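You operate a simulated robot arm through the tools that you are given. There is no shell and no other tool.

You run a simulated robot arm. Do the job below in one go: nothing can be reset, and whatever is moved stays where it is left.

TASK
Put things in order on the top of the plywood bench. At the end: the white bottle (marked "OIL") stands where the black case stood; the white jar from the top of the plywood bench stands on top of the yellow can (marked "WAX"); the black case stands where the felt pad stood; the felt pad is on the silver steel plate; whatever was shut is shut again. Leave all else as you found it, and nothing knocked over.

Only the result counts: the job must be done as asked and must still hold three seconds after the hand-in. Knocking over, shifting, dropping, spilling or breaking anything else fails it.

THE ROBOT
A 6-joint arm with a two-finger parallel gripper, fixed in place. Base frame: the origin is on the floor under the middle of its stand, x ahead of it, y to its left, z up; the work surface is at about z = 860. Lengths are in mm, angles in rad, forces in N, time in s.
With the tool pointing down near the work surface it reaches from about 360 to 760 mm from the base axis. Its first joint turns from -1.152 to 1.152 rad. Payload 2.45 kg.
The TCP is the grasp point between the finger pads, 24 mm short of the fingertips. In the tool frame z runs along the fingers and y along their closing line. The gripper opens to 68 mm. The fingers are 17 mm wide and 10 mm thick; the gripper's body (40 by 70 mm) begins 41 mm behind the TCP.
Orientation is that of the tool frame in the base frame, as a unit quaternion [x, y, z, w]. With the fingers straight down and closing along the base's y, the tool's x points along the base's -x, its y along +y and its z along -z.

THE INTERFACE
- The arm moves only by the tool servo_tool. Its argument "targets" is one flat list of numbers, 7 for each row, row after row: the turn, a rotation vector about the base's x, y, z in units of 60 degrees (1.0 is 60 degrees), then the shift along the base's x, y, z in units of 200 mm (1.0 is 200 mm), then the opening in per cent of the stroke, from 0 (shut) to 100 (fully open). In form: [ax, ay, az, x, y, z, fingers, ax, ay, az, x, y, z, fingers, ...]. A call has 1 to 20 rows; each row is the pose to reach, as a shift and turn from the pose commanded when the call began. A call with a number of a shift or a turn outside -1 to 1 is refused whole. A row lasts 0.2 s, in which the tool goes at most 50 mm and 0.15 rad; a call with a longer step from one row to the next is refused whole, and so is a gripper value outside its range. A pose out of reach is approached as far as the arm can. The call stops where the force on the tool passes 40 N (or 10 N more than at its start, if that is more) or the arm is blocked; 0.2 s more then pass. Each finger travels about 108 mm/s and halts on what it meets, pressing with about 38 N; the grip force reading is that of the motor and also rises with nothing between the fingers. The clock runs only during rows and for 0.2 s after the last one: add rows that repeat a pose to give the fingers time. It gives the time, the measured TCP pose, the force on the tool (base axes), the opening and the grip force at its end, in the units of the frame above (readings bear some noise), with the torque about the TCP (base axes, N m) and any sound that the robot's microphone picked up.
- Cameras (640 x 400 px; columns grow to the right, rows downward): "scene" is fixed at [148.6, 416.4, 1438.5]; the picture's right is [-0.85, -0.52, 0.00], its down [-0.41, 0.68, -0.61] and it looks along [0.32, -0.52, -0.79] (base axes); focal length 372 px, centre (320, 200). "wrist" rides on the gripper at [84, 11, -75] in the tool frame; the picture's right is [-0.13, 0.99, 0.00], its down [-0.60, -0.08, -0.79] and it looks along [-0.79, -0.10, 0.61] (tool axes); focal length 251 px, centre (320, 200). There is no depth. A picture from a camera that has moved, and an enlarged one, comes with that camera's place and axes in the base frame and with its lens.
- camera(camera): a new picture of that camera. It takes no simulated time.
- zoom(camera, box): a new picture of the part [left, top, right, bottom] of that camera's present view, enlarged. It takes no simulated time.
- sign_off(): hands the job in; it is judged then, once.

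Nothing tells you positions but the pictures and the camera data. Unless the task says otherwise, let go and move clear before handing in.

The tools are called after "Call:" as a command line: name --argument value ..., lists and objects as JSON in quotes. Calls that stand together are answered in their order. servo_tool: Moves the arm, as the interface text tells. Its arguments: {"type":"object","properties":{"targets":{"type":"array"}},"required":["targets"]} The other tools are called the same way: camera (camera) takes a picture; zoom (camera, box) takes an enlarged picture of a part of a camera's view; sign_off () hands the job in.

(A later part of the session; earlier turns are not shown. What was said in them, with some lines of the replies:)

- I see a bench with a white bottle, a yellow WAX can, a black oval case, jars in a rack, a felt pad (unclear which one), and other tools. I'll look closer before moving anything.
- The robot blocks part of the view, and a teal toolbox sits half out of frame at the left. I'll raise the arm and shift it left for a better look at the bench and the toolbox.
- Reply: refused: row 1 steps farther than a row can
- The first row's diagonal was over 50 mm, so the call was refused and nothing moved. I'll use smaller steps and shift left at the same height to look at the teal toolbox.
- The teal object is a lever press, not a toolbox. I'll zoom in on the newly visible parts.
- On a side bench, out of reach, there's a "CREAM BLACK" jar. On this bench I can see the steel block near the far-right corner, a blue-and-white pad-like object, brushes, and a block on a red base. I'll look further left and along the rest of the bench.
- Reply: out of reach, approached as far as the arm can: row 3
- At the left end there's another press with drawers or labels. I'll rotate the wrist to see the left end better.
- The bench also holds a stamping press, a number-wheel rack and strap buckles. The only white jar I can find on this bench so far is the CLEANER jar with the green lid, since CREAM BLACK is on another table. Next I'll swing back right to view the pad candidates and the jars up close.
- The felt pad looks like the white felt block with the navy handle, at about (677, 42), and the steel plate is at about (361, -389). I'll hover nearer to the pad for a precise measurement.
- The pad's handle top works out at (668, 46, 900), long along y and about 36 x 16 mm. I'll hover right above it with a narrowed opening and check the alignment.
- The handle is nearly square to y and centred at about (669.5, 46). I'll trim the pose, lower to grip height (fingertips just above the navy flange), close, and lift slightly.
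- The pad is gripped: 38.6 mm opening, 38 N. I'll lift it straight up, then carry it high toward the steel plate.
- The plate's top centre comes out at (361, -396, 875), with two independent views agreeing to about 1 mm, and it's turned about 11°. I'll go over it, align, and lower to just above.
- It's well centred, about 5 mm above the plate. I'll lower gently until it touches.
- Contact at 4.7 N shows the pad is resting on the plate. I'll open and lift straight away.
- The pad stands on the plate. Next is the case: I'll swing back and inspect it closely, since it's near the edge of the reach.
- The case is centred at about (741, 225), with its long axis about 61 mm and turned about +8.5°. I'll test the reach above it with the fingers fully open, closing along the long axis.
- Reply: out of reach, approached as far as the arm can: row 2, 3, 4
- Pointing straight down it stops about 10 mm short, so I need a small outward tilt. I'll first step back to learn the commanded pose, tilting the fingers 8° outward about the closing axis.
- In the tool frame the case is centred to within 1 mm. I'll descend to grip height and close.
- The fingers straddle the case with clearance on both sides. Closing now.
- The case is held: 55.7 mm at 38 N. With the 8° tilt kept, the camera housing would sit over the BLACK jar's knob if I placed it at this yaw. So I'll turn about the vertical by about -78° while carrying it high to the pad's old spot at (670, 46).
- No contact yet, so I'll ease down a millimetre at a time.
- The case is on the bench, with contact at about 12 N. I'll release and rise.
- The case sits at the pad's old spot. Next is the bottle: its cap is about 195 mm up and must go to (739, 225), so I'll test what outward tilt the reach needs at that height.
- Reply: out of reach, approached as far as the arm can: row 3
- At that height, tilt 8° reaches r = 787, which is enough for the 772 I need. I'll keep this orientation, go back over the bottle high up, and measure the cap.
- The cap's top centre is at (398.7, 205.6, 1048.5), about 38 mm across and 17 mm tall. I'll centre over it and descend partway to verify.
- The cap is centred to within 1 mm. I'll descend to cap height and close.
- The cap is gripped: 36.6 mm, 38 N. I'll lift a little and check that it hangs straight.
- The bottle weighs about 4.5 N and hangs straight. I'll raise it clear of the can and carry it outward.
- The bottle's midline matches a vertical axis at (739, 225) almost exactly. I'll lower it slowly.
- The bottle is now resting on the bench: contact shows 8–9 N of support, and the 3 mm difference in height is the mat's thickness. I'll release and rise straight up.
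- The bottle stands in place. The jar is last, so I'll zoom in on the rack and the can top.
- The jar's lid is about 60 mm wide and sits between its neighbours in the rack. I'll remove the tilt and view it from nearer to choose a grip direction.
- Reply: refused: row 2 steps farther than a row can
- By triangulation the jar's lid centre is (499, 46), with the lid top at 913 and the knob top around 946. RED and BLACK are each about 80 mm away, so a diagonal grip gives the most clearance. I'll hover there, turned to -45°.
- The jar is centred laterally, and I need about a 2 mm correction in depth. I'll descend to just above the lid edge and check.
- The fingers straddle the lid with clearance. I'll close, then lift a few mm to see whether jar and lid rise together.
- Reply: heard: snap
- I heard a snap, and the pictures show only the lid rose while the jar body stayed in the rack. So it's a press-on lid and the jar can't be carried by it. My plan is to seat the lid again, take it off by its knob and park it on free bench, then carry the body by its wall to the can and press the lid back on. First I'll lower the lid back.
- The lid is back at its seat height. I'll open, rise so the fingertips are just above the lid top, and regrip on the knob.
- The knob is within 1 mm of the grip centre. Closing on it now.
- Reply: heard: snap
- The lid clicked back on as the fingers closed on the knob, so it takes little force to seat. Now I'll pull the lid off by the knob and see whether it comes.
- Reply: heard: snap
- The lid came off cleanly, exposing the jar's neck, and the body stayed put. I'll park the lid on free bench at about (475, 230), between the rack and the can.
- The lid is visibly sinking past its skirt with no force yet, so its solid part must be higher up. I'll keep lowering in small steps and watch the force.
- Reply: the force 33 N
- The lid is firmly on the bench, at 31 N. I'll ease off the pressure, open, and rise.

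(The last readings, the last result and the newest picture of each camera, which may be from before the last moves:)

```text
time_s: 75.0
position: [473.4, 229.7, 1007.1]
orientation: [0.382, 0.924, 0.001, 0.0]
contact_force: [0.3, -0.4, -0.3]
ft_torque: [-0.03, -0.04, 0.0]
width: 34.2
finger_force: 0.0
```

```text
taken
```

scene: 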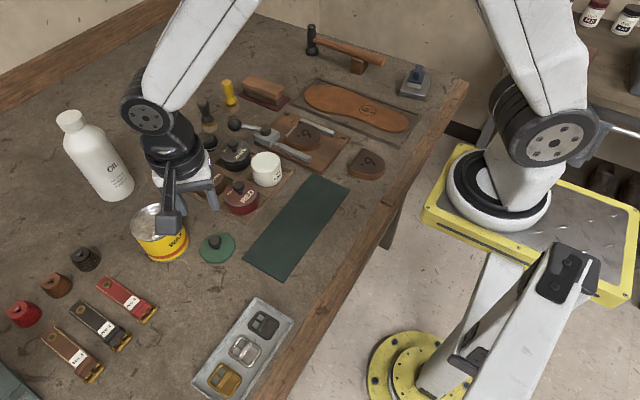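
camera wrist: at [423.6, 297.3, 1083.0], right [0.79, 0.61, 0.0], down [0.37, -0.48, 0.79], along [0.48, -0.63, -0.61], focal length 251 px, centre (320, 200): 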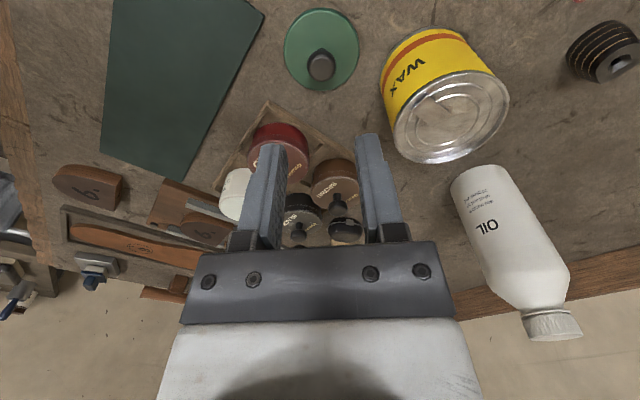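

The lid stands on the bench. I'll measure the can top and the open jar body from here.

Call:
zoom --camera "wrist" --box '[370, 20, 530, 180]'

Call:
zoom --camera "scene" --box '[230, 135, 310, 205]'

Call:
zoom --camera "scene" --box '[180, 220, 250, 280]'

```text
2.50 times, centred on (450, 100) of wrist
camera zoom: at [423.6, 297.3, 1083.0], right [0.79, 0.61, 0.0], down [0.37, -0.48, 0.79], along [0.48, -0.63, -0.61], focal length 629 px, centre (-5, 450)
```

zoom: 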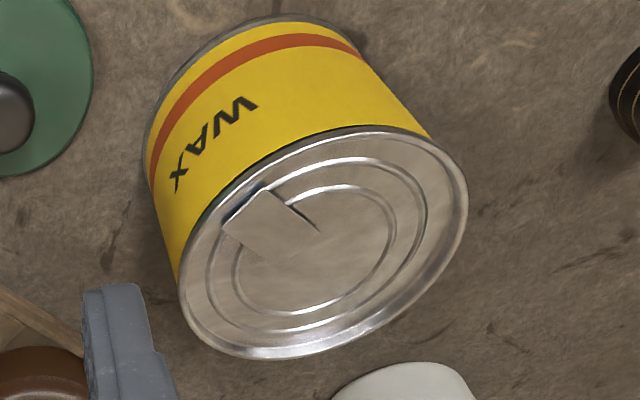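

```text
5.71 times, centred on (270, 170) of scene
camera zoom: at [148.6, 416.4, 1438.5], right [-0.85, -0.52, 0.0], down [-0.41, 0.68, -0.61], along [0.32, -0.52, -0.79], focal length 2127 px, centre (606, 371)
```

zoom: 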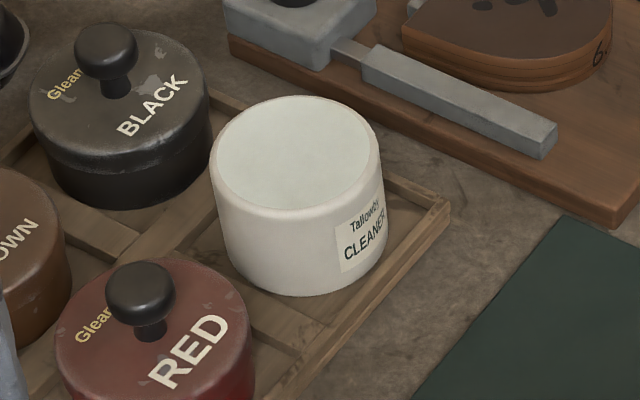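

```text
6.67 times, centred on (215, 250) of scene
camera zoom: at [148.6, 416.4, 1438.5], right [-0.85, -0.52, 0.0], down [-0.41, 0.68, -0.61], along [0.32, -0.52, -0.79], focal length 2481 px, centre (1020, -133)
```

zoom: 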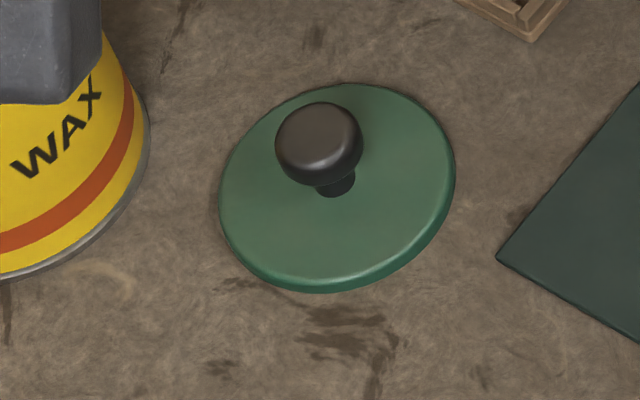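

The open jar body is a plain 55 mm cylinder with its top at about 914 and a solid fill. I'll return to the same xy as before, fingers fully open, and grip the body wall.

Call:
servo_tool --targets '[0, 0, 0, 0.02, -0.2, 0, 70, 0, 0, 0, 0.045, -0.4, 0, 90, 0, 0, 0, 0.07, -0.6, 0, 100, 0, 0, 0, 0.09, -0.8, 0, 100, 0, 0, 0, 0.1095, -0.902, 0, 100, 0, 0, 0, 0.1095, -0.902, -0.2, 100, 0, 0, 0, 0.1095, -0.902, -0.32, 100, 0, 0, 0, 0.1095, -0.902, -0.32, 100]'

Call:
camera --camera "wrist"

Call:
zoom --camera "wrist" --box '[200, 60, 440, 260]'

```text
time_s: 76.8
position: [496.1, 49.0, 944.6]
orientation: [0.383, 0.924, 0.001, 0.001]
contact_force: [0.1, -0.1, 0.7]
ft_torque: [-0.02, -0.02, 0.01]
width: 68.1
finger_force: 0.0
```

```text
taken
camera wrist: at [445.1, 116.5, 1019.3], right [0.79, 0.61, 0.0], down [0.37, -0.48, 0.79], along [0.48, -0.63, -0.61], focal length 251 px, centre (320, 200)
```

wrist: 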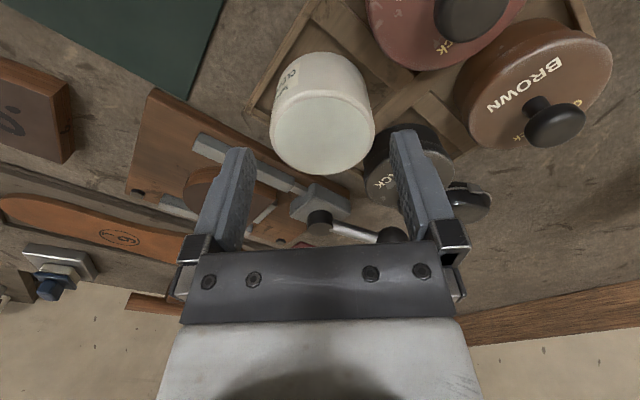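

```text
2.00 times, centred on (320, 160) of wrist
camera zoom: at [445.1, 116.5, 1019.3], right [0.79, 0.61, 0.0], down [0.37, -0.48, 0.79], along [0.48, -0.63, -0.61], focal length 503 px, centre (320, 280)
```

zoom: 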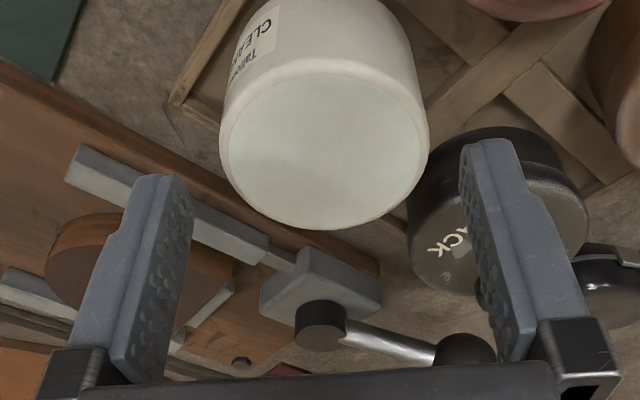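

Call:
servo_tool --targets '[0, 0, 0, 0, 0, -0.08, 100, 0, 0, 0, 0, 0, -0.15, 100, 0, 0, 0, 0, 0, -0.1965, 100, 0, 0, 0, 0, 0, -0.1965, 100, 0, 0, 0, 0, 0, -0.1965, 88, 0, 0, 0, 0, 0, -0.1965, 76, 0, 0, 0, 0, 0, -0.1965, 76, 0, 0, 0, 0, 0, -0.1965, 76]'

Call:
zoom --camera "wrist" --box '[200, 60, 440, 260]'

Call:
zoom --camera "scene" --box '[200, 110, 320, 200]'

```text
time_s: 78.6
position: [495.5, 49.3, 903.8]
orientation: [0.383, 0.924, 0.001, 0.0]
contact_force: [0.7, 0.3, -0.2]
ft_torque: [0.0, -0.01, -0.01]
width: 56.9
finger_force: 38.3
```

```text
2.00 times, centred on (320, 160) of wrist
camera zoom: at [445.6, 116.6, 979.8], right [0.79, 0.61, 0.0], down [0.37, -0.48, 0.79], along [0.48, -0.63, -0.61], focal length 503 px, centre (320, 280)
```

zoom: 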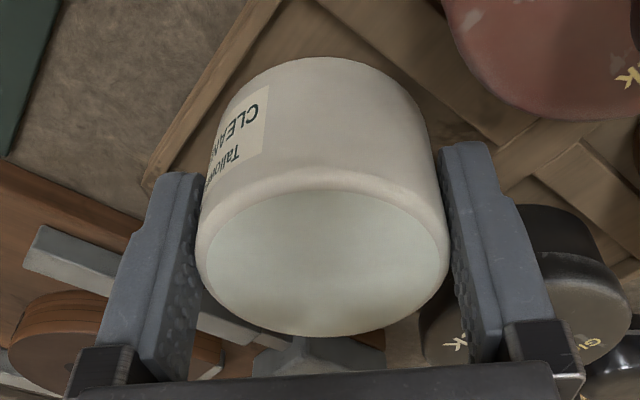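

```text
4.44 times, centred on (260, 155) of scene
camera zoom: at [148.6, 416.4, 1438.5], right [-0.85, -0.52, 0.0], down [-0.41, 0.68, -0.61], along [0.32, -0.52, -0.79], focal length 1654 px, centre (587, 400)
```

zoom: 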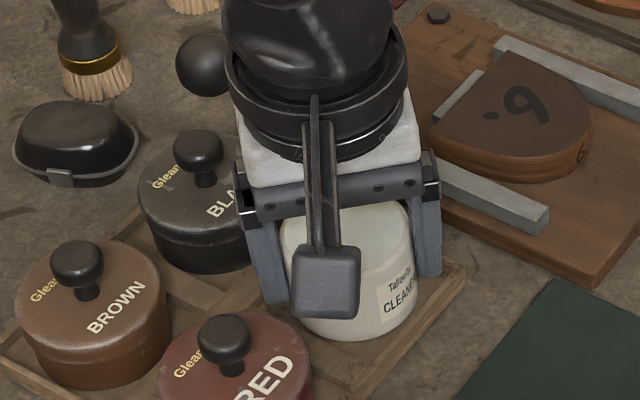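

The body is gripped: 56.9 mm, 38 N. I'll lift it gently out of the rack.

Call:
servo_tool --targets '[0, 0, 0, 0, 0, 0.02, 76, 0, 0, 0, 0, 0, 0.06, 76, 0, 0, 0, 0, 0, 0.14, 76, 0, 0, 0, 0, 0, 0.26, 76, 0, 0, 0, 0, 0, 0.4, 76, 0, 0, 0, 0, 0, 0.54, 76, 0, 0, 0, 0, 0, 0.58, 76]'

Call:
camera --camera "scene"

Call:
camera --camera "wrist"

```text
time_s: 80.2
position: [496.0, 49.5, 1022.2]
orientation: [0.383, 0.924, 0.0, 0.0]
contact_force: [-0.3, -0.6, -1.6]
ft_torque: [-0.02, 0.01, 0.01]
width: 56.9
finger_force: 38.2
```

```text
taken
```

scene: 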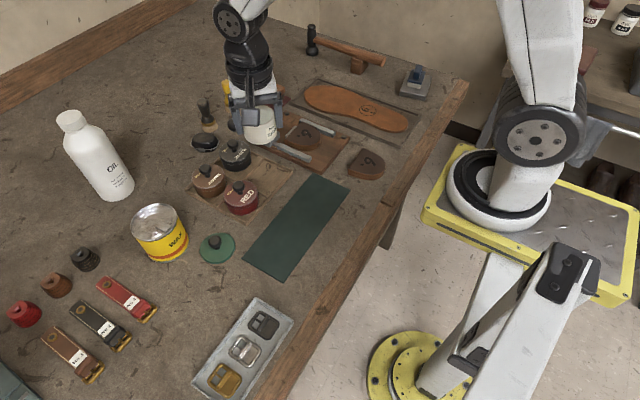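

```text
taken
camera wrist: at [444.7, 117.6, 1096.4], right [0.79, 0.61, 0.0], down [0.37, -0.48, 0.79], along [0.48, -0.63, -0.61], focal length 251 px, centre (320, 200)
```

wrist: 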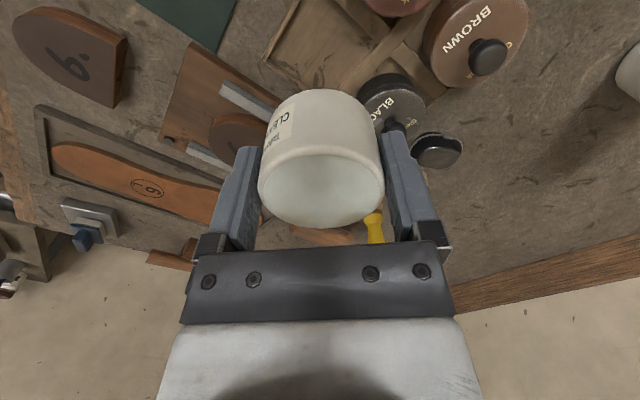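

The body hangs level and weighs about 2 N. The can's top centre averages out at (561, 267), so I'll carry the body there, high.

Call:
servo_tool --targets '[0, 0, 0, 0.03, 0.1, 0, 76, 0, 0, 0, 0.085, 0.28, 0, 76, 0, 0, 0, 0.14, 0.46, 0, 76, 0, 0, 0, 0.195, 0.64, 0, 76, 0, 0, 0, 0.25, 0.82, 0, 76, 0, 0, 0, 0.3, 0.986, 0, 76]'

Call:
servo_tool --targets '[0, 0, 0, 0.02, 0.1, 0, 76, 0, 0, 0, 0.02, 0.1, -0.1, 76, 0, 0, 0, 0.02, 0.1, -0.15, 76, 0, 0, 0, 0.02, 0.1, -0.15, 76]'

Call:
camera --camera "wrist"

Call:
zoom --camera "scene" --box '[110, 160, 230, 280]'

```text
time_s: 81.6
position: [556.2, 245.1, 1020.2]
orientation: [0.383, 0.924, 0.0, 0.0]
contact_force: [-0.1, 1.5, -1.8]
ft_torque: [0.02, 0.03, -0.02]
width: 56.9
finger_force: 37.7
```

```text
time_s: 82.6
position: [561.0, 264.7, 990.3]
orientation: [0.383, 0.924, 0.0, -0.001]
contact_force: [-0.1, 1.0, -2.2]
ft_torque: [0.02, 0.0, 0.0]
width: 57.0
finger_force: 38.2
```

```text
taken
camera wrist: at [509.4, 333.2, 1065.4], right [0.79, 0.61, 0.0], down [0.37, -0.48, 0.79], along [0.48, -0.63, -0.61], focal length 251 px, centre (320, 200)
```

wrist: 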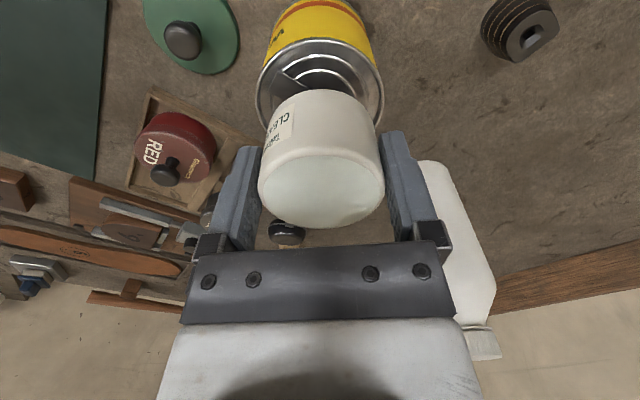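

```text
3.33 times, centred on (170, 220) of scene
camera zoom: at [148.6, 416.4, 1438.5], right [-0.85, -0.52, 0.0], down [-0.41, 0.68, -0.61], along [0.32, -0.52, -0.79], focal length 1241 px, centre (820, 133)
```

zoom: 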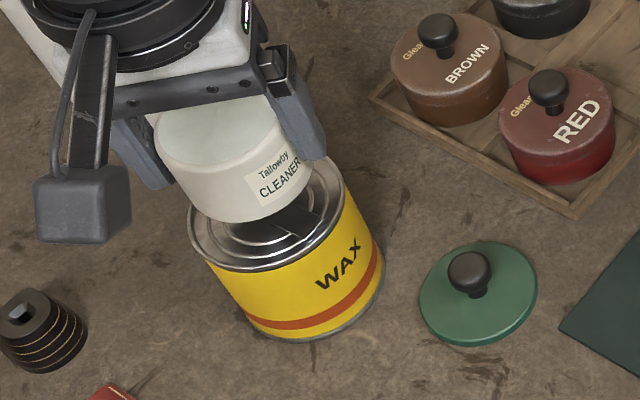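

Jar and can are aligned within about 1.5 mm. I'll lower in steps until contact.

Call:
servo_tool --targets '[0, 0, 0, 0, 0, -0.04, 76, 0, 0, 0, 0, 0, -0.07, 76, 0, 0, 0, 0, 0, -0.085, 76, 0, 0, 0, 0, 0, -0.085, 76]'

Call:
zoom --camera "scene" --box '[110, 170, 230, 280]'

```text
time_s: 83.6
position: [558.4, 266.3, 973.9]
orientation: [0.383, 0.924, 0.001, 0.0]
contact_force: [0.0, -0.7, -0.9]
ft_torque: [-0.05, 0.03, 0.0]
width: 57.1
finger_force: 37.8
```

```text
3.64 times, centred on (170, 225) of scene
camera zoom: at [148.6, 416.4, 1438.5], right [-0.85, -0.52, 0.0], down [-0.41, 0.68, -0.61], along [0.32, -0.52, -0.79], focal length 1353 px, centre (866, 109)
```

zoom: 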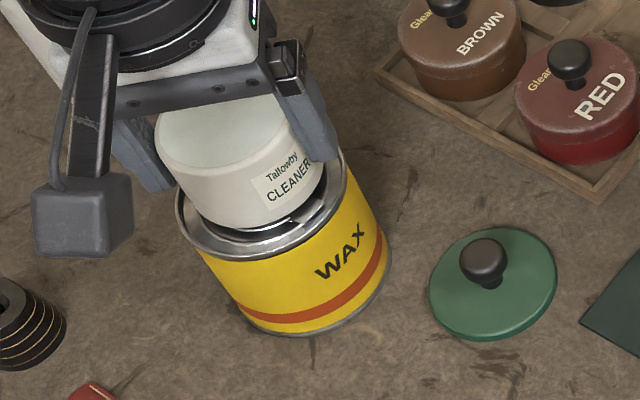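

Call:
servo_tool --targets '[0, 0, 0, 0, 0, -0.006, 76, 0, 0, 0, 0, 0, -0.01, 76]'

Call:
servo_tool --targets '[0, 0, 0, 0, 0, -0.005, 76, 0, 0, 0, 0, 0, -0.008, 76]'

```text
time_s: 84.2
position: [560.7, 265.9, 972.7]
orientation: [0.383, 0.924, 0.002, 0.002]
contact_force: [-2.5, -2.4, 15.9]
ft_torque: [-0.27, 0.22, -0.04]
width: 56.6
finger_force: 37.7
```

```text
time_s: 84.8
position: [562.0, 266.1, 973.1]
orientation: [0.383, 0.924, 0.003, 0.002]
contact_force: [-3.6, -4.6, 32.6]
ft_torque: [-0.32, 0.26, 0.01]
width: 57.2
finger_force: 38.0
```

The jar rests on the can, with the contact resultant within about 5 mm of centre, so it sits flat. I'll ease off the pressure and release.

Call:
servo_tool --targets '[0, 0, 0, 0, 0, 0.008, 76, 0, 0, 0, 0, 0, 0.014, 76]'

Call:
zoom --camera "scene" --box '[110, 170, 230, 280]'

```text
time_s: 85.4
position: [561.2, 267.0, 973.4]
orientation: [0.383, 0.924, 0.001, 0.002]
contact_force: [4.5, 0.7, 15.6]
ft_torque: [0.13, -0.33, 0.02]
width: 57.1
finger_force: 38.0
```

```text
3.64 times, centred on (170, 225) of scene
camera zoom: at [148.4, 416.3, 1438.6], right [-0.85, -0.52, 0.0], down [-0.41, 0.68, -0.61], along [0.32, -0.52, -0.79], focal length 1353 px, centre (866, 109)
```

zoom: 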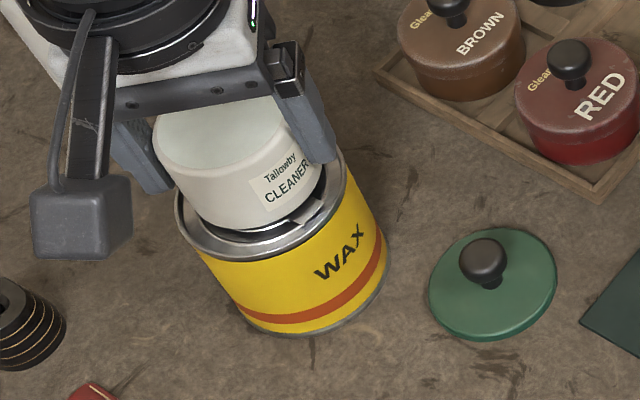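

Call:
servo_tool --targets '[0, 0, 0, 0, 0, 0.004, 76, 0, 0, 0, 0, 0, 0.006, 76]'

```text
time_s: 86.0
position: [559.5, 265.5, 974.2]
orientation: [0.383, 0.924, 0.0, -0.001]
contact_force: [2.2, 1.5, 6.9]
ft_torque: [0.24, -0.22, -0.02]
width: 57.0
finger_force: 38.0
```

Call:
servo_tool --targets '[0, 0, 0, 0, 0, 0.002, 80, 0, 0, 0, 0, 0, 0.002, 86, 0, 0, 0, 0, 0, 0.002, 92, 0, 0, 0, 0, 0, 0.002, 100, 0, 0, 0, 0, 0, 0.002, 100]'

Call:
zoom --camera "scene" --box '[110, 170, 230, 280]'

Call:
zoom --camera "wrist" --box '[200, 60, 440, 260]'

```text
time_s: 87.2
position: [560.5, 264.3, 974.2]
orientation: [0.383, 0.924, 0.0, 0.0]
contact_force: [0.6, -0.8, -0.5]
ft_torque: [0.0, -0.04, -0.03]
width: 68.1
finger_force: 0.0
```

```text
3.64 times, centred on (170, 225) of scene
camera zoom: at [148.6, 416.4, 1438.5], right [-0.85, -0.52, 0.0], down [-0.41, 0.68, -0.61], along [0.32, -0.52, -0.79], focal length 1353 px, centre (866, 109)
```

zoom: 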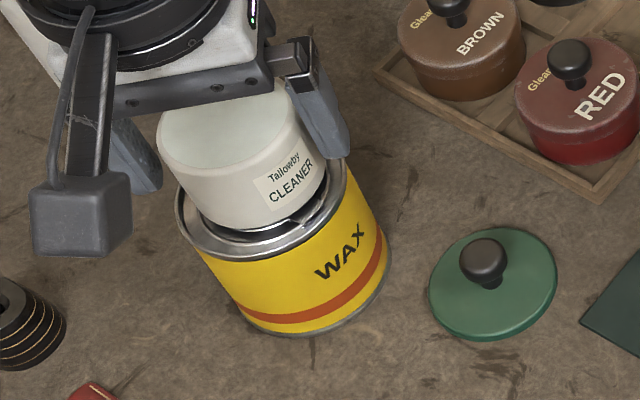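

```text
2.00 times, centred on (320, 160) of wrist
camera zoom: at [509.6, 333.8, 1049.5], right [0.79, 0.61, 0.0], down [0.37, -0.48, 0.79], along [0.48, -0.63, -0.61], focal length 503 px, centre (320, 280)
```

zoom: 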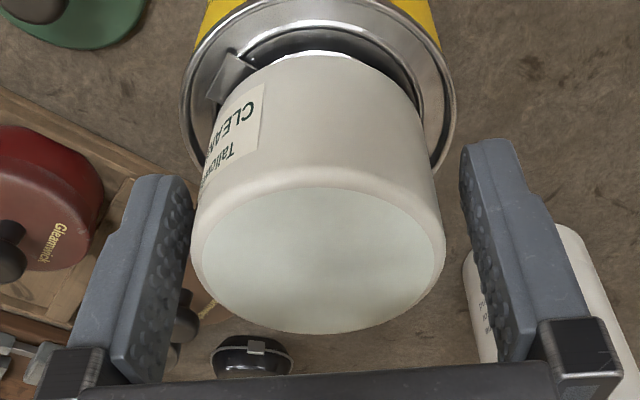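

Released. I'll rise straight up and inspect how the jar sits.

Call:
servo_tool --targets '[0, 0, 0, 0, 0, 0.05, 100, 0, 0, 0, 0, 0, 0.15, 100, 0, 0, 0, 0, 0, 0.3, 100, 0, 0, 0, 0, 0, 0.45, 100, 0, 0, 0, 0, 0, 0.5, 100]'

Call:
camera --camera "wrist"

Call:
zoom --camera "scene" --box '[120, 180, 200, 270]'

Call:
zoom --camera "wrist" --box '[240, 0, 400, 140]'

```text
time_s: 88.4
position: [560.1, 264.5, 1075.2]
orientation: [0.383, 0.924, -0.001, 0.0]
contact_force: [0.0, -0.1, -0.3]
ft_torque: [0.01, 0.01, 0.0]
width: 68.1
finger_force: 0.0
```

```text
taken
camera wrist: at [509.4, 332.7, 1149.5], right [0.79, 0.61, 0.0], down [0.37, -0.48, 0.79], along [0.48, -0.63, -0.61], focal length 251 px, centre (320, 200)
```

wrist: 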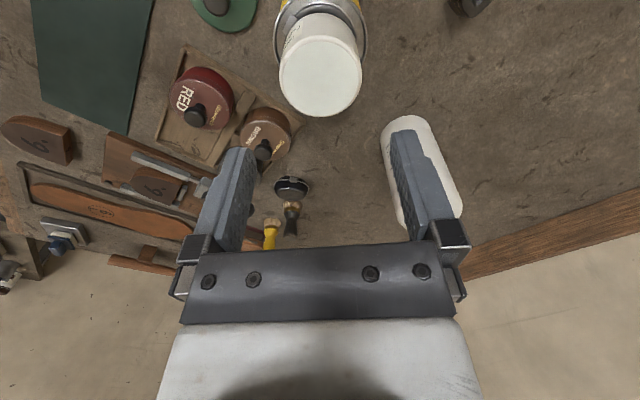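

```text
4.44 times, centred on (160, 225) of scene
camera zoom: at [148.6, 416.4, 1438.5], right [-0.85, -0.52, 0.0], down [-0.41, 0.68, -0.61], along [0.32, -0.52, -0.79], focal length 1654 px, centre (1031, 89)
```

zoom: 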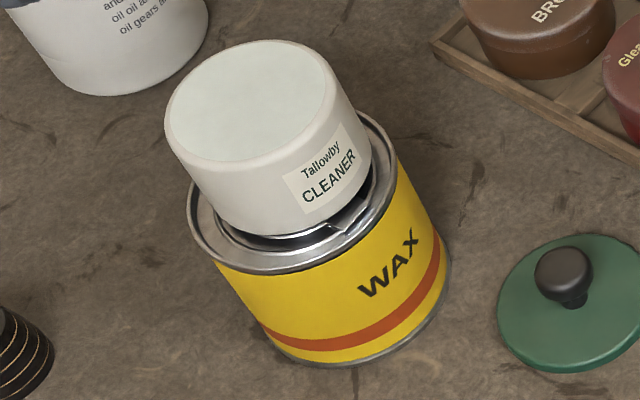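

```text
2.86 times, centred on (320, 70) of wrist
camera zoom: at [509.4, 332.7, 1149.5], right [0.79, 0.61, 0.0], down [0.37, -0.48, 0.79], along [0.48, -0.63, -0.61], focal length 718 px, centre (320, 571)
```

zoom: 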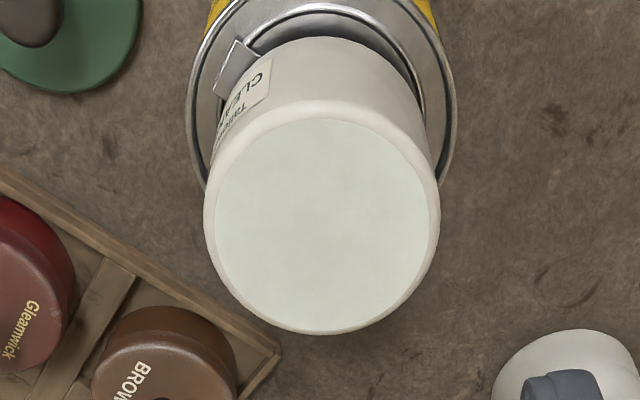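

Call:
zoom --camera "scene" --box '[135, 185, 185, 250]'

Call:
zoom --camera "wrist" --box '[270, 0, 370, 60]'

```text
6.15 times, centred on (160, 218) of scene
camera zoom: at [148.6, 416.4, 1438.5], right [-0.85, -0.52, 0.0], down [-0.41, 0.68, -0.61], along [0.32, -0.52, -0.79], focal length 2290 px, centre (1305, 92)
```

zoom: 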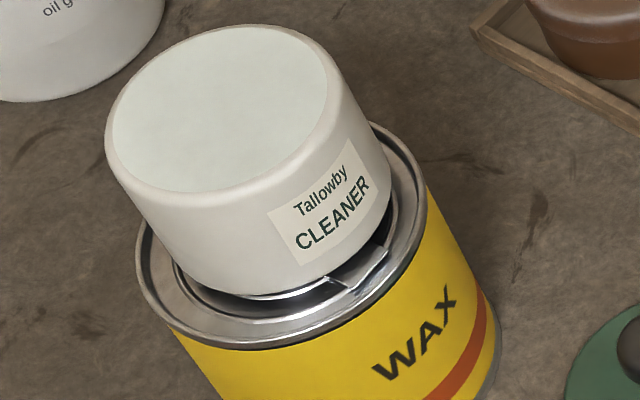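

```text
6.40 times, centred on (320, 30) of wrist
camera zoom: at [509.4, 332.7, 1149.5], right [0.79, 0.61, 0.0], down [0.37, -0.48, 0.79], along [0.48, -0.63, -0.61], focal length 1609 px, centre (320, 1288)
```

zoom: 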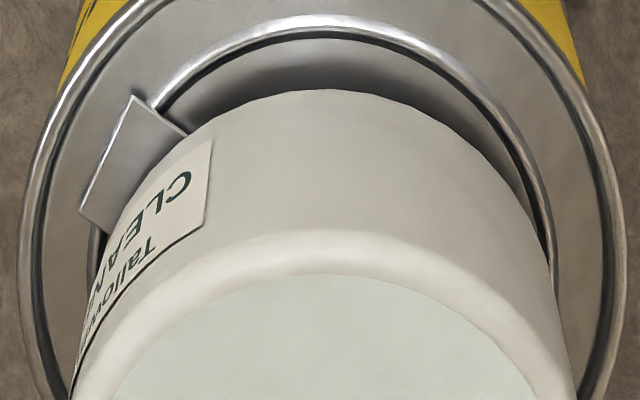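

The jar stands upright on the can: the base is centred within about 2 mm on the lid bead, and the silhouette matches a vertical axis. Now I'll go back for its lid using the exact commanded offsets.

Call:
servo_tool --targets '[0, 0, 0, -0.15, -0.064, 0, 80, 0, 0, 0, -0.3, -0.128, 0, 60, 0, 0, 0, -0.4295, -0.184, 0, 50, 0, 0, 0, -0.4295, -0.184, -0.2, 50, 0, 0, 0, -0.4295, -0.184, -0.4, 50, 0, 0, 0, -0.4295, -0.184, -0.6, 50, 0, 0, 0, -0.4295, -0.184, -0.7, 50, 0, 0, 0, -0.4295, -0.184, -0.7, 50]'

Call:
zoom --camera "wrist" --box '[220, 60, 420, 200]'

Call:
camera --camera "scene"

```text
time_s: 90.2
position: [473.4, 228.9, 933.1]
orientation: [0.383, 0.924, 0.002, 0.001]
contact_force: [-0.1, 0.7, 0.0]
ft_torque: [-0.02, 0.01, -0.02]
width: 34.0
finger_force: 0.0
```

```text
2.86 times, centred on (320, 130) of wrist
camera zoom: at [423.0, 296.5, 1007.8], right [0.79, 0.61, 0.0], down [0.37, -0.48, 0.79], along [0.48, -0.63, -0.61], focal length 718 px, centre (320, 400)
```

zoom: 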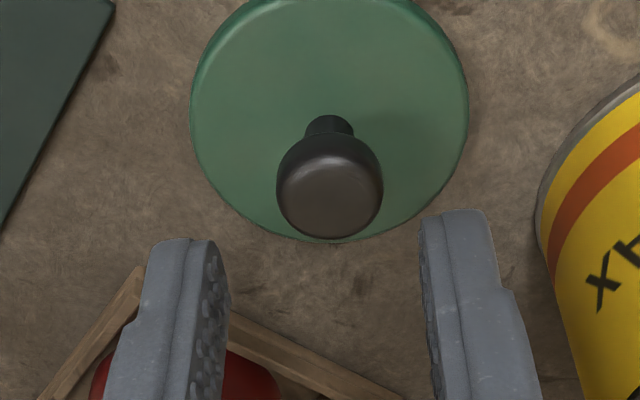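

```text
taken
```

scene: 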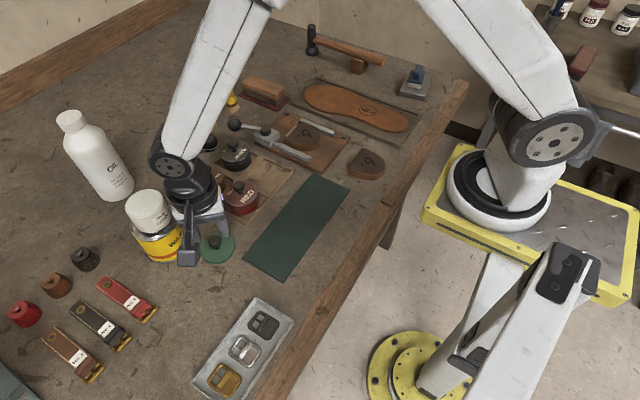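

Call:
servo_tool --targets '[0, 0, 0, 0, 0, -0.1, 50, 0, 0, 0, 0, 0, -0.17, 50, 0, 0, 0, 0, 0, -0.205, 50, 0, 0, 0, 0, 0, -0.205, 50]'

Call:
zoom --camera "wrist" --box '[200, 60, 440, 260]'

```text
time_s: 91.2
position: [473.9, 228.7, 894.4]
orientation: [0.382, 0.924, 0.001, 0.0]
contact_force: [0.5, 0.1, 0.1]
ft_torque: [0.0, -0.01, -0.03]
width: 33.9
finger_force: 0.0
```

```text
2.00 times, centred on (320, 160) of wrist
camera zoom: at [423.9, 296.7, 968.4], right [0.79, 0.61, 0.0], down [0.37, -0.48, 0.79], along [0.48, -0.63, -0.61], focal length 503 px, centre (320, 280)
```

zoom: 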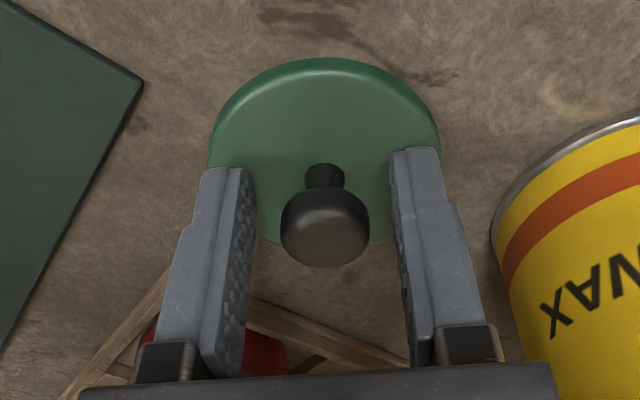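

Call:
servo_tool --targets '[0, 0, 0, 0, 0, -0.008, 50, 0, 0, 0, 0, 0, -0.008, 35, 0, 0, 0, 0, 0, -0.008, 22, 0, 0, 0, 0, 0, -0.008, 22, 0, 0, 0, 0, 0, -0.008, 22]'

Call:
zoom --camera "wrist" --box '[200, 60, 440, 260]'

```text
time_s: 92.4
position: [474.6, 228.6, 892.0]
orientation: [0.383, 0.924, 0.001, 0.0]
contact_force: [0.3, 0.2, 0.3]
ft_torque: [0.01, -0.03, 0.02]
width: 19.4
finger_force: 37.1
```

```text
2.00 times, centred on (320, 160) of wrist
camera zoom: at [423.8, 296.6, 966.8], right [0.79, 0.61, 0.0], down [0.37, -0.48, 0.79], along [0.48, -0.63, -0.61], focal length 503 px, centre (320, 280)
```

zoom: 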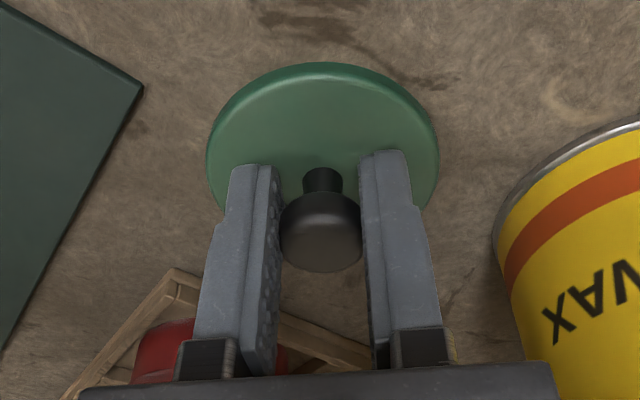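

The knob is gripped again. I'll lift the lid and bring it over the jar.

Call:
servo_tool --targets '[0, 0, 0, 0, 0, 0.06, 22, 0, 0, 0, 0, 0, 0.2, 22, 0, 0, 0, 0, 0, 0.4, 22, 0, 0, 0, 0, 0, 0.6, 22, 0, 0, 0, 0, 0, 0.8, 22, 0, 0, 0, 0, 0, 0.9, 22, 0, 0, 0, 0.15, 0.064, 0.9, 22, 0, 0, 0, 0.3, 0.125, 0.9, 22, 0, 0, 0, 0.4345, 0.179, 0.9, 22, 0, 0, 0, 0.4345, 0.179, 0.9, 22]'

Call:
camera --camera "wrist"

Call:
zoom --camera "scene" --box '[90, 130, 210, 270]'

```text
time_s: 94.6
position: [561.2, 264.6, 1071.5]
orientation: [0.383, 0.924, 0.0, -0.001]
contact_force: [0.8, -0.1, 0.1]
ft_torque: [0.02, 0.04, -0.03]
width: 19.2
finger_force: 37.2
```

```text
taken
camera wrist: at [510.6, 333.3, 1146.6], right [0.79, 0.61, 0.0], down [0.37, -0.48, 0.79], along [0.48, -0.63, -0.61], focal length 251 px, centre (320, 200)
```

wrist: 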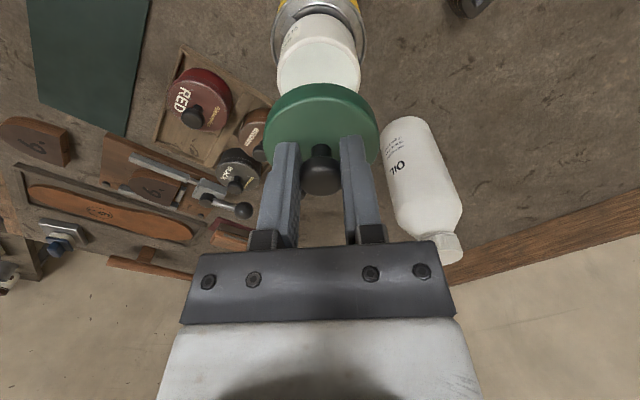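

```text
2.86 times, centred on (150, 200) of scene
camera zoom: at [148.6, 416.4, 1438.5], right [-0.85, -0.52, 0.0], down [-0.41, 0.68, -0.61], along [0.32, -0.52, -0.79], focal length 1063 px, centre (806, 200)
```

zoom: 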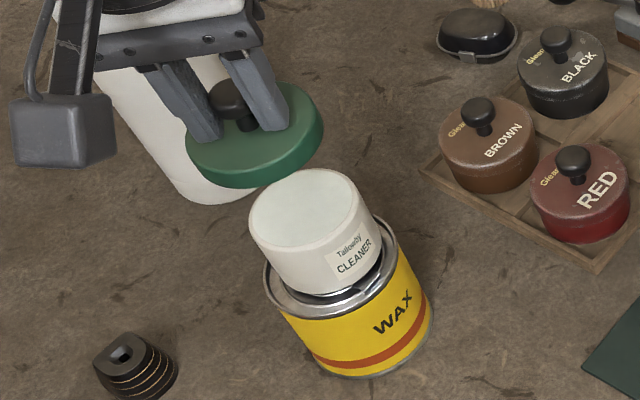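

Call:
zoom --camera "wrist" --box '[240, 0, 400, 200]'

Call:
zoom --camera "wrist" --box '[260, 0, 380, 90]'

```text
2.00 times, centred on (320, 100) of wrist
camera zoom: at [510.6, 333.3, 1146.6], right [0.79, 0.61, 0.0], down [0.37, -0.48, 0.79], along [0.48, -0.63, -0.61], focal length 503 px, centre (320, 400)
```

zoom: 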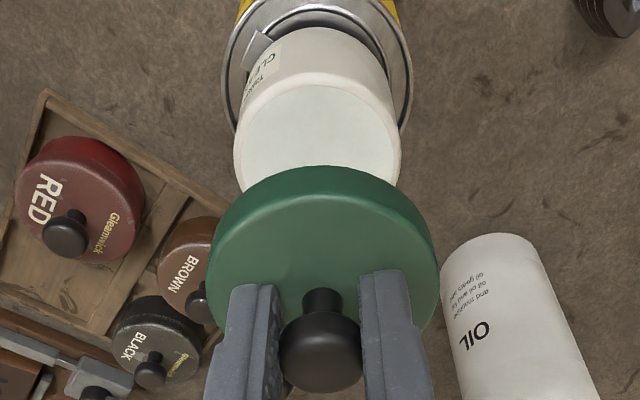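

```text
4.44 times, centred on (320, 45) of wrist
camera zoom: at [510.6, 333.3, 1146.6], right [0.79, 0.61, 0.0], down [0.37, -0.48, 0.79], along [0.48, -0.63, -0.61], focal length 1118 px, centre (320, 889)
```

zoom: 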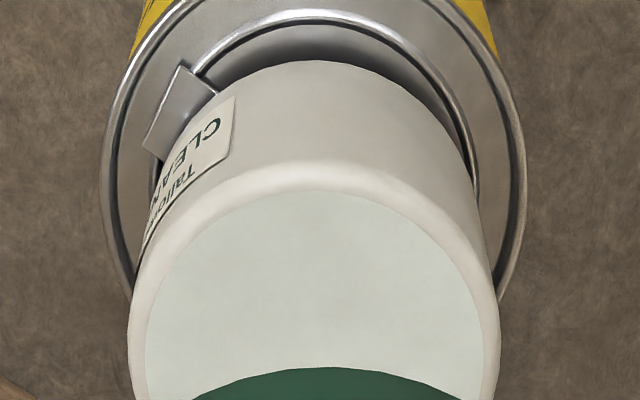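

The lid is over the jar. I'll trim about 1 mm sideways and lower to just above the jar's top to check the alignment.

Call:
servo_tool --targets '[0, 0, 0, -0.0046, -0.0046, -0.1, 22, 0, 0, 0, -0.0046, -0.0046, -0.2, 22, 0, 0, 0, -0.0046, -0.0046, -0.25, 22, 0, 0, 0, -0.0046, -0.0046, -0.25, 22]'

Call:
zoom --camera "wrist" --box '[240, 0, 400, 200]'

Call:
zoom --camera "scene" --box '[110, 160, 200, 250]'

```text
time_s: 95.6
position: [559.5, 262.0, 1021.1]
orientation: [0.383, 0.924, 0.0, 0.0]
contact_force: [0.3, -0.3, 0.1]
ft_torque: [-0.01, -0.01, 0.0]
width: 19.3
finger_force: 36.7
```

```text
2.00 times, centred on (320, 100) of wrist
camera zoom: at [509.2, 331.1, 1096.3], right [0.79, 0.61, 0.0], down [0.37, -0.48, 0.79], along [0.48, -0.63, -0.61], focal length 503 px, centre (320, 400)
```

zoom: 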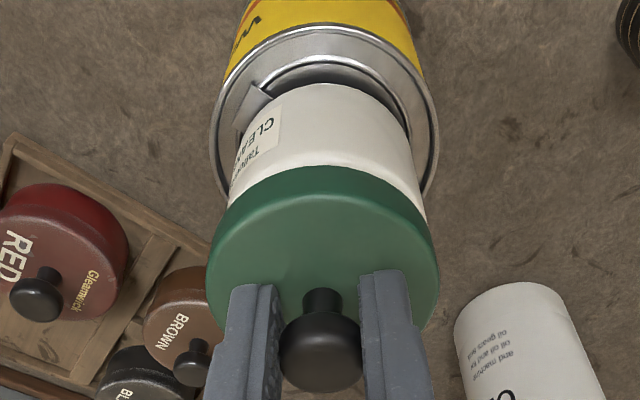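

```text
4.44 times, centred on (155, 205) of scene
camera zoom: at [148.6, 416.4, 1438.5], right [-0.85, -0.52, 0.0], down [-0.41, 0.68, -0.61], along [0.32, -0.52, -0.79], focal length 1654 px, centre (1053, 178)
```

zoom: 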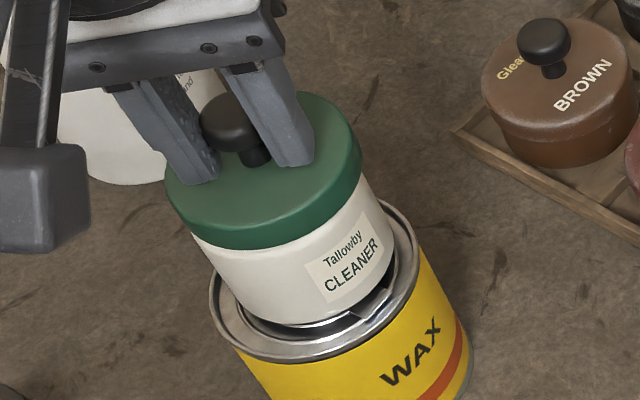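

The lid and jar look coaxial within a millimetre or so. I'll lower and press until I hear the snap.

Call:
servo_tool --targets '[0, 0, 0, 0, 0, -0.02, 22, 0, 0, 0, 0, 0, -0.035, 22, 0, 0, 0, 0, 0, -0.043, 22]'

Call:
zoom --camera "scene" --box '[110, 160, 200, 250]'

```text
time_s: 96.4
position: [559.7, 263.6, 1014.3]
orientation: [0.382, 0.924, 0.001, 0.001]
contact_force: [0.4, 0.1, -0.1]
ft_torque: [0.02, 0.01, 0.01]
width: 19.2
finger_force: 36.8
```

```text
4.44 times, centred on (155, 205) of scene
camera zoom: at [148.6, 416.4, 1438.5], right [-0.85, -0.52, 0.0], down [-0.41, 0.68, -0.61], along [0.32, -0.52, -0.79], focal length 1654 px, centre (1053, 178)
```

zoom: 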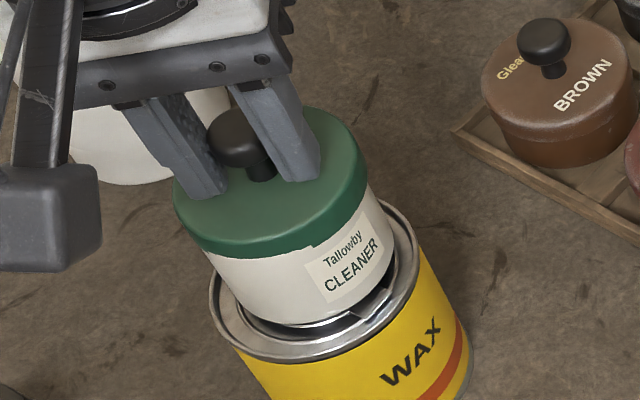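

Call:
servo_tool --targets '[0, 0, 0, 0, 0, -0.006, 22, 0, 0, 0, 0, 0, -0.012, 22]'

```text
time_s: 97.0
position: [560.1, 263.8, 1011.3]
orientation: [0.383, 0.924, 0.0, 0.0]
contact_force: [1.1, 0.0, 0.5]
ft_torque: [0.01, -0.02, -0.02]
width: 19.2
finger_force: 36.8
```

Call:
servo_tool --targets '[0, 0, 0, 0, 0, -0.005, 22, 0, 0, 0, 0, 0, -0.009, 22]'

Call:
zoom --camera "scene" --box '[110, 160, 200, 250]'

```text
time_s: 97.6
position: [560.6, 264.9, 1011.1]
orientation: [0.383, 0.924, 0.002, 0.002]
contact_force: [-3.2, 1.3, 17.2]
ft_torque: [-0.02, 0.14, -0.04]
width: 19.3
finger_force: 37.1
heard: snap
```

```text
4.44 times, centred on (155, 205) of scene
camera zoom: at [148.2, 416.3, 1438.6], right [-0.85, -0.52, 0.0], down [-0.41, 0.68, -0.61], along [0.32, -0.52, -0.79], focal length 1654 px, centre (1053, 178)
```

zoom: 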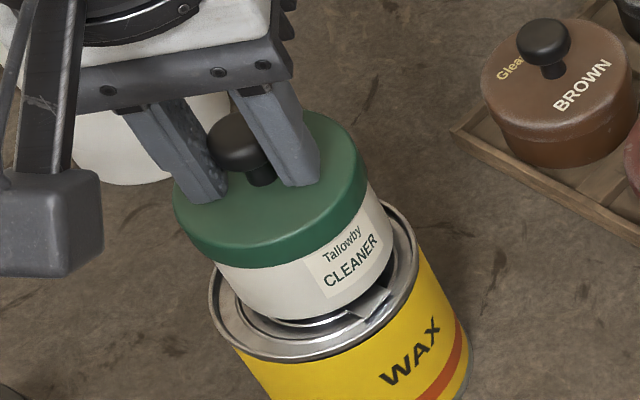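

Snap heard: the lid is back on. I'll ease the pressure while staying in compression, then open and rise.

Call:
servo_tool --targets '[0, 0, 0, 0, 0, 0.004, 22]'

```text
time_s: 98.0
position: [560.8, 263.2, 1010.2]
orientation: [0.382, 0.924, 0.003, 0.001]
contact_force: [0.1, 0.6, 15.6]
ft_torque: [0.02, -0.12, -0.01]
width: 19.2
finger_force: 36.9
```

Call:
servo_tool --targets '[0, 0, 0, 0, 0, 0.003, 22, 0, 0, 0, 0, 0, 0.003, 22]'

```text
time_s: 98.6
position: [560.6, 263.9, 1011.2]
orientation: [0.383, 0.924, 0.0, 0.002]
contact_force: [1.1, 1.2, 13.3]
ft_torque: [-0.08, -0.16, 0.01]
width: 19.3
finger_force: 37.1
```

Call:
servo_tool --targets '[0, 0, 0, 0, 0, 0.002, 24, 0, 0, 0, 0, 0, 0.004, 30, 0, 0, 0, 0, 0, 0.004, 40, 0, 0, 0, 0, 0, 0.004, 52, 0, 0, 0, 0, 0, 0.004, 52]'

Call:
zoom --camera "scene" --box '[110, 160, 200, 250]'

Call:
zoom --camera "wrist" --box '[240, 0, 400, 200]'

```text
time_s: 99.8
position: [560.0, 261.8, 1011.5]
orientation: [0.383, 0.924, 0.0, -0.001]
contact_force: [-0.1, 0.1, -0.5]
ft_torque: [0.0, 0.02, -0.01]
width: 35.2
finger_force: 0.0
```

```text
4.44 times, centred on (155, 205) of scene
camera zoom: at [148.6, 416.4, 1438.5], right [-0.85, -0.52, 0.0], down [-0.41, 0.68, -0.61], along [0.32, -0.52, -0.79], focal length 1654 px, centre (1053, 178)
```

zoom: 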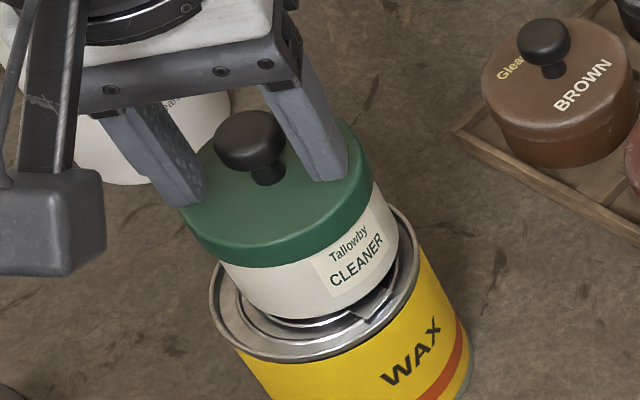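

```text
2.00 times, centred on (320, 100) of wrist
camera zoom: at [509.4, 331.5, 1086.2], right [0.79, 0.61, 0.0], down [0.37, -0.48, 0.79], along [0.48, -0.63, -0.61], focal length 503 px, centre (320, 400)
```

zoom: 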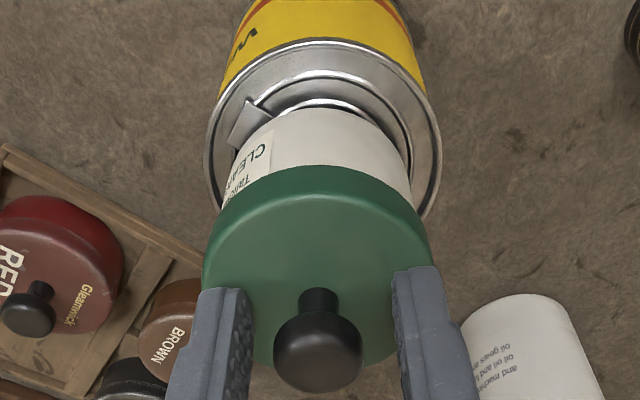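

Open with no residual force. I'll rise straight up and inspect.

Call:
servo_tool --targets '[0, 0, 0, 0, 0, 0.06, 60, 0, 0, 0, 0, 0, 0.2, 60, 0, 0, 0, 0, 0, 0.35, 60, 0, 0, 0, 0, 0, 0.4, 60, 0, 0, 0, 0, 0, 0.4, 60]'

Call:
zoom --camera "scene" --box '[120, 170, 200, 270]'

Call:
zoom --camera "wrist" --box '[240, 0, 400, 140]'

```text
time_s: 101.0
position: [561.0, 263.6, 1092.3]
orientation: [0.383, 0.924, 0.001, 0.0]
contact_force: [-0.6, -0.1, 0.7]
ft_torque: [-0.03, -0.03, 0.03]
width: 40.8
finger_force: 0.1
```

```text
4.00 times, centred on (160, 220) of scene
camera zoom: at [148.6, 416.4, 1438.5], right [-0.85, -0.52, 0.0], down [-0.41, 0.68, -0.61], along [0.32, -0.52, -0.79], focal length 1489 px, centre (960, 120)
```

zoom: 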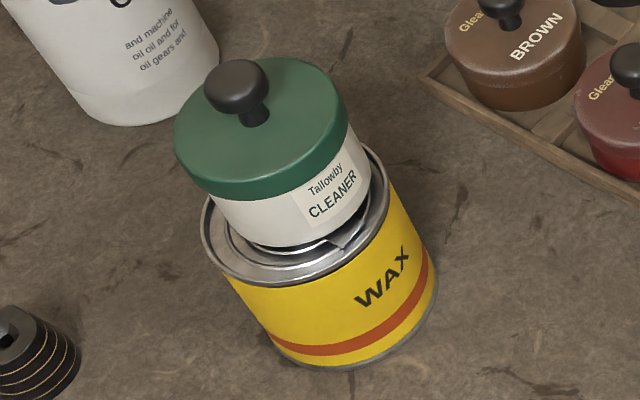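

```text
2.86 times, centred on (320, 70) of wrist
camera zoom: at [509.9, 331.8, 1166.6], right [0.79, 0.61, 0.0], down [0.37, -0.48, 0.79], along [0.48, -0.63, -0.61], focal length 718 px, centre (320, 571)
```

zoom: 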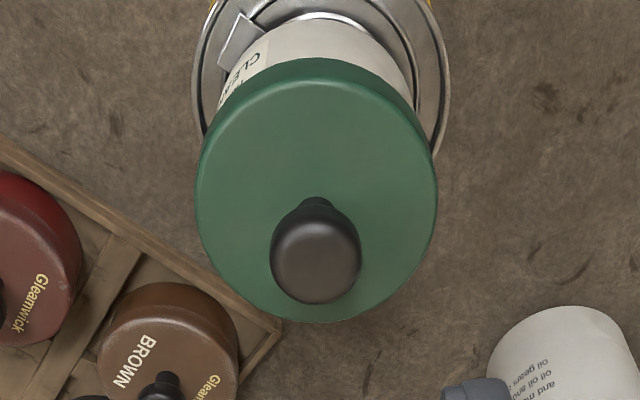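

The jar stands closed on the can, and the knob direction matches an upright axis. I'll move clear and do a full check of the scene.

Call:
servo_tool --targets '[0, 0, 0, 0, 0, 0.15, 60, 0, 0, 0, -0.05, -0.05, 0.3, 60, 0, 0, 0, -0.19, -0.21, 0.3, 60, 0, 0, 0, -0.33, -0.37, 0.3, 60, 0, 0, 0, -0.47, -0.53, 0.3, 60, 0, 0, 0, -0.61, -0.69, 0.3, 60, 0, 0, 0, -0.75, -0.85, 0.3, 60, 0, 0, 0, -0.8, -1.0, 0.3, 60]'

Call:
camera --camera "scene"

Call:
camera --camera "wrist"

Call:
zoom --camera "scene" --box '[30, 90, 230, 280]'

Call:
zoom --camera "scene" --box '[180, 50, 450, 220]'

```text
time_s: 102.8
position: [399.8, 61.5, 1150.3]
orientation: [0.383, 0.924, 0.001, 0.0]
contact_force: [-0.3, 0.4, 0.0]
ft_torque: [0.0, -0.01, 0.03]
width: 41.0
finger_force: 0.0
```

```text
taken
```

scene: 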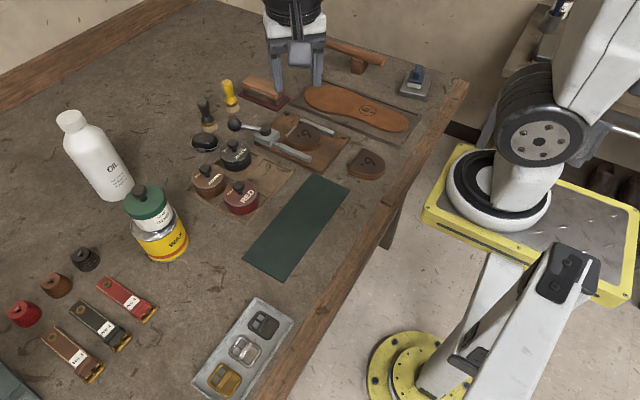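

```text
taken
camera wrist: at [349.6, 130.8, 1225.7], right [0.79, 0.61, 0.0], down [0.37, -0.48, 0.79], along [0.48, -0.63, -0.61], focal length 251 px, centre (320, 200)
```

wrist: 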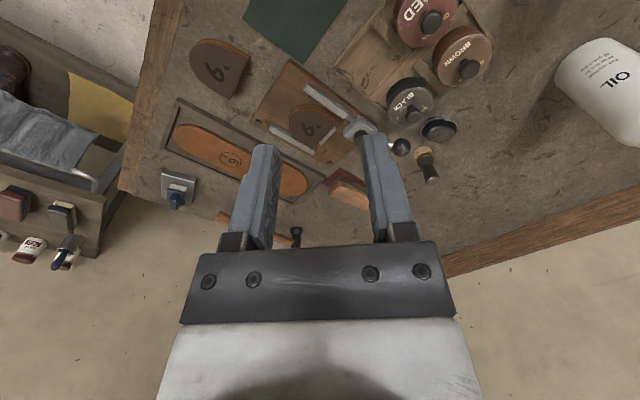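

```text
2.11 times, centred on (130, 185) of scene
camera zoom: at [148.6, 416.4, 1438.5], right [-0.85, -0.52, 0.0], down [-0.41, 0.68, -0.61], along [0.32, -0.52, -0.79], focal length 784 px, centre (720, 232)
```

zoom: 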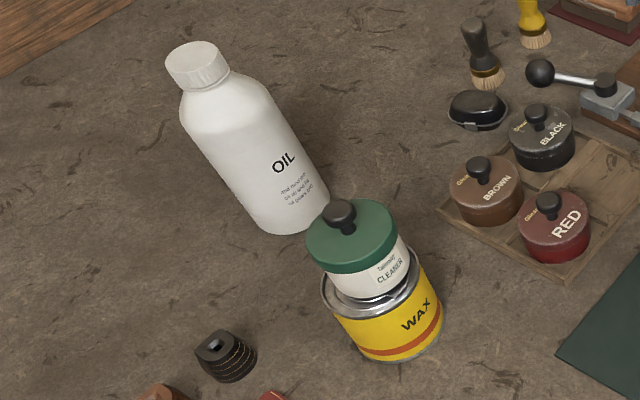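

```text
2.35 times, centred on (315, 135) of scene
camera zoom: at [148.6, 416.4, 1438.5], right [-0.85, -0.52, 0.0], down [-0.41, 0.68, -0.61], along [0.32, -0.52, -0.79], focal length 876 px, centre (332, 353)
```

zoom: 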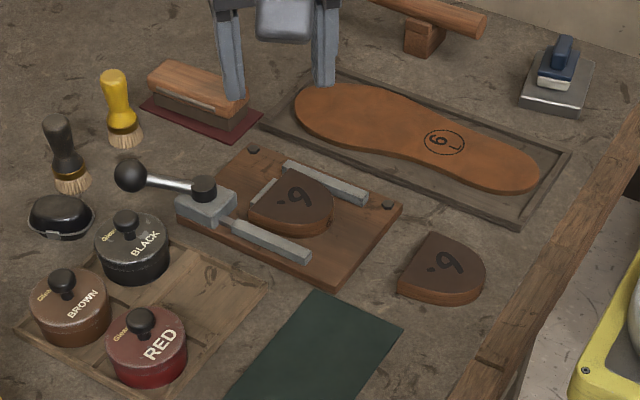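

Everything is where the task asks:
- The OIL bottle stands at the case's old spot.
- The closed CLEANER jar stands on the WAX can.
- The black case stands at the pad's old spot.
- The felt pad is on the steel plate.

The lid is snapped on, the gripper is clear, and nothing else has moved, so I'm handing in.

Call:
sign_off

```text
The job is handed in.
```

The bench is in order as asked, and I've handed the job in. In the last pictures nothing was knocked over and nothing else had moved.

- **White bottle (OIL):** it stands upright where the black case was.
- **White jar:** I took this to be the white CLEANER jar with the green lid, the only white jar I found on the bench. It stands upright on the WAX can, about 5 mm off centre.
- **Jar lid:** it came off when I first lifted the jar by it. I carried the jar and lid separately, then pressed the lid back on until it snapped.
- **Black case:** it stands where the felt pad was, still shut. Its long side is turned about 80° from how it lay before, because the camera would otherwise have hit the BLACK jar's knob.
- **Felt pad:** I took this to be the white block with the navy handle. It sits centred on the steel plate.

The arm is clear of everything with the gripper open.
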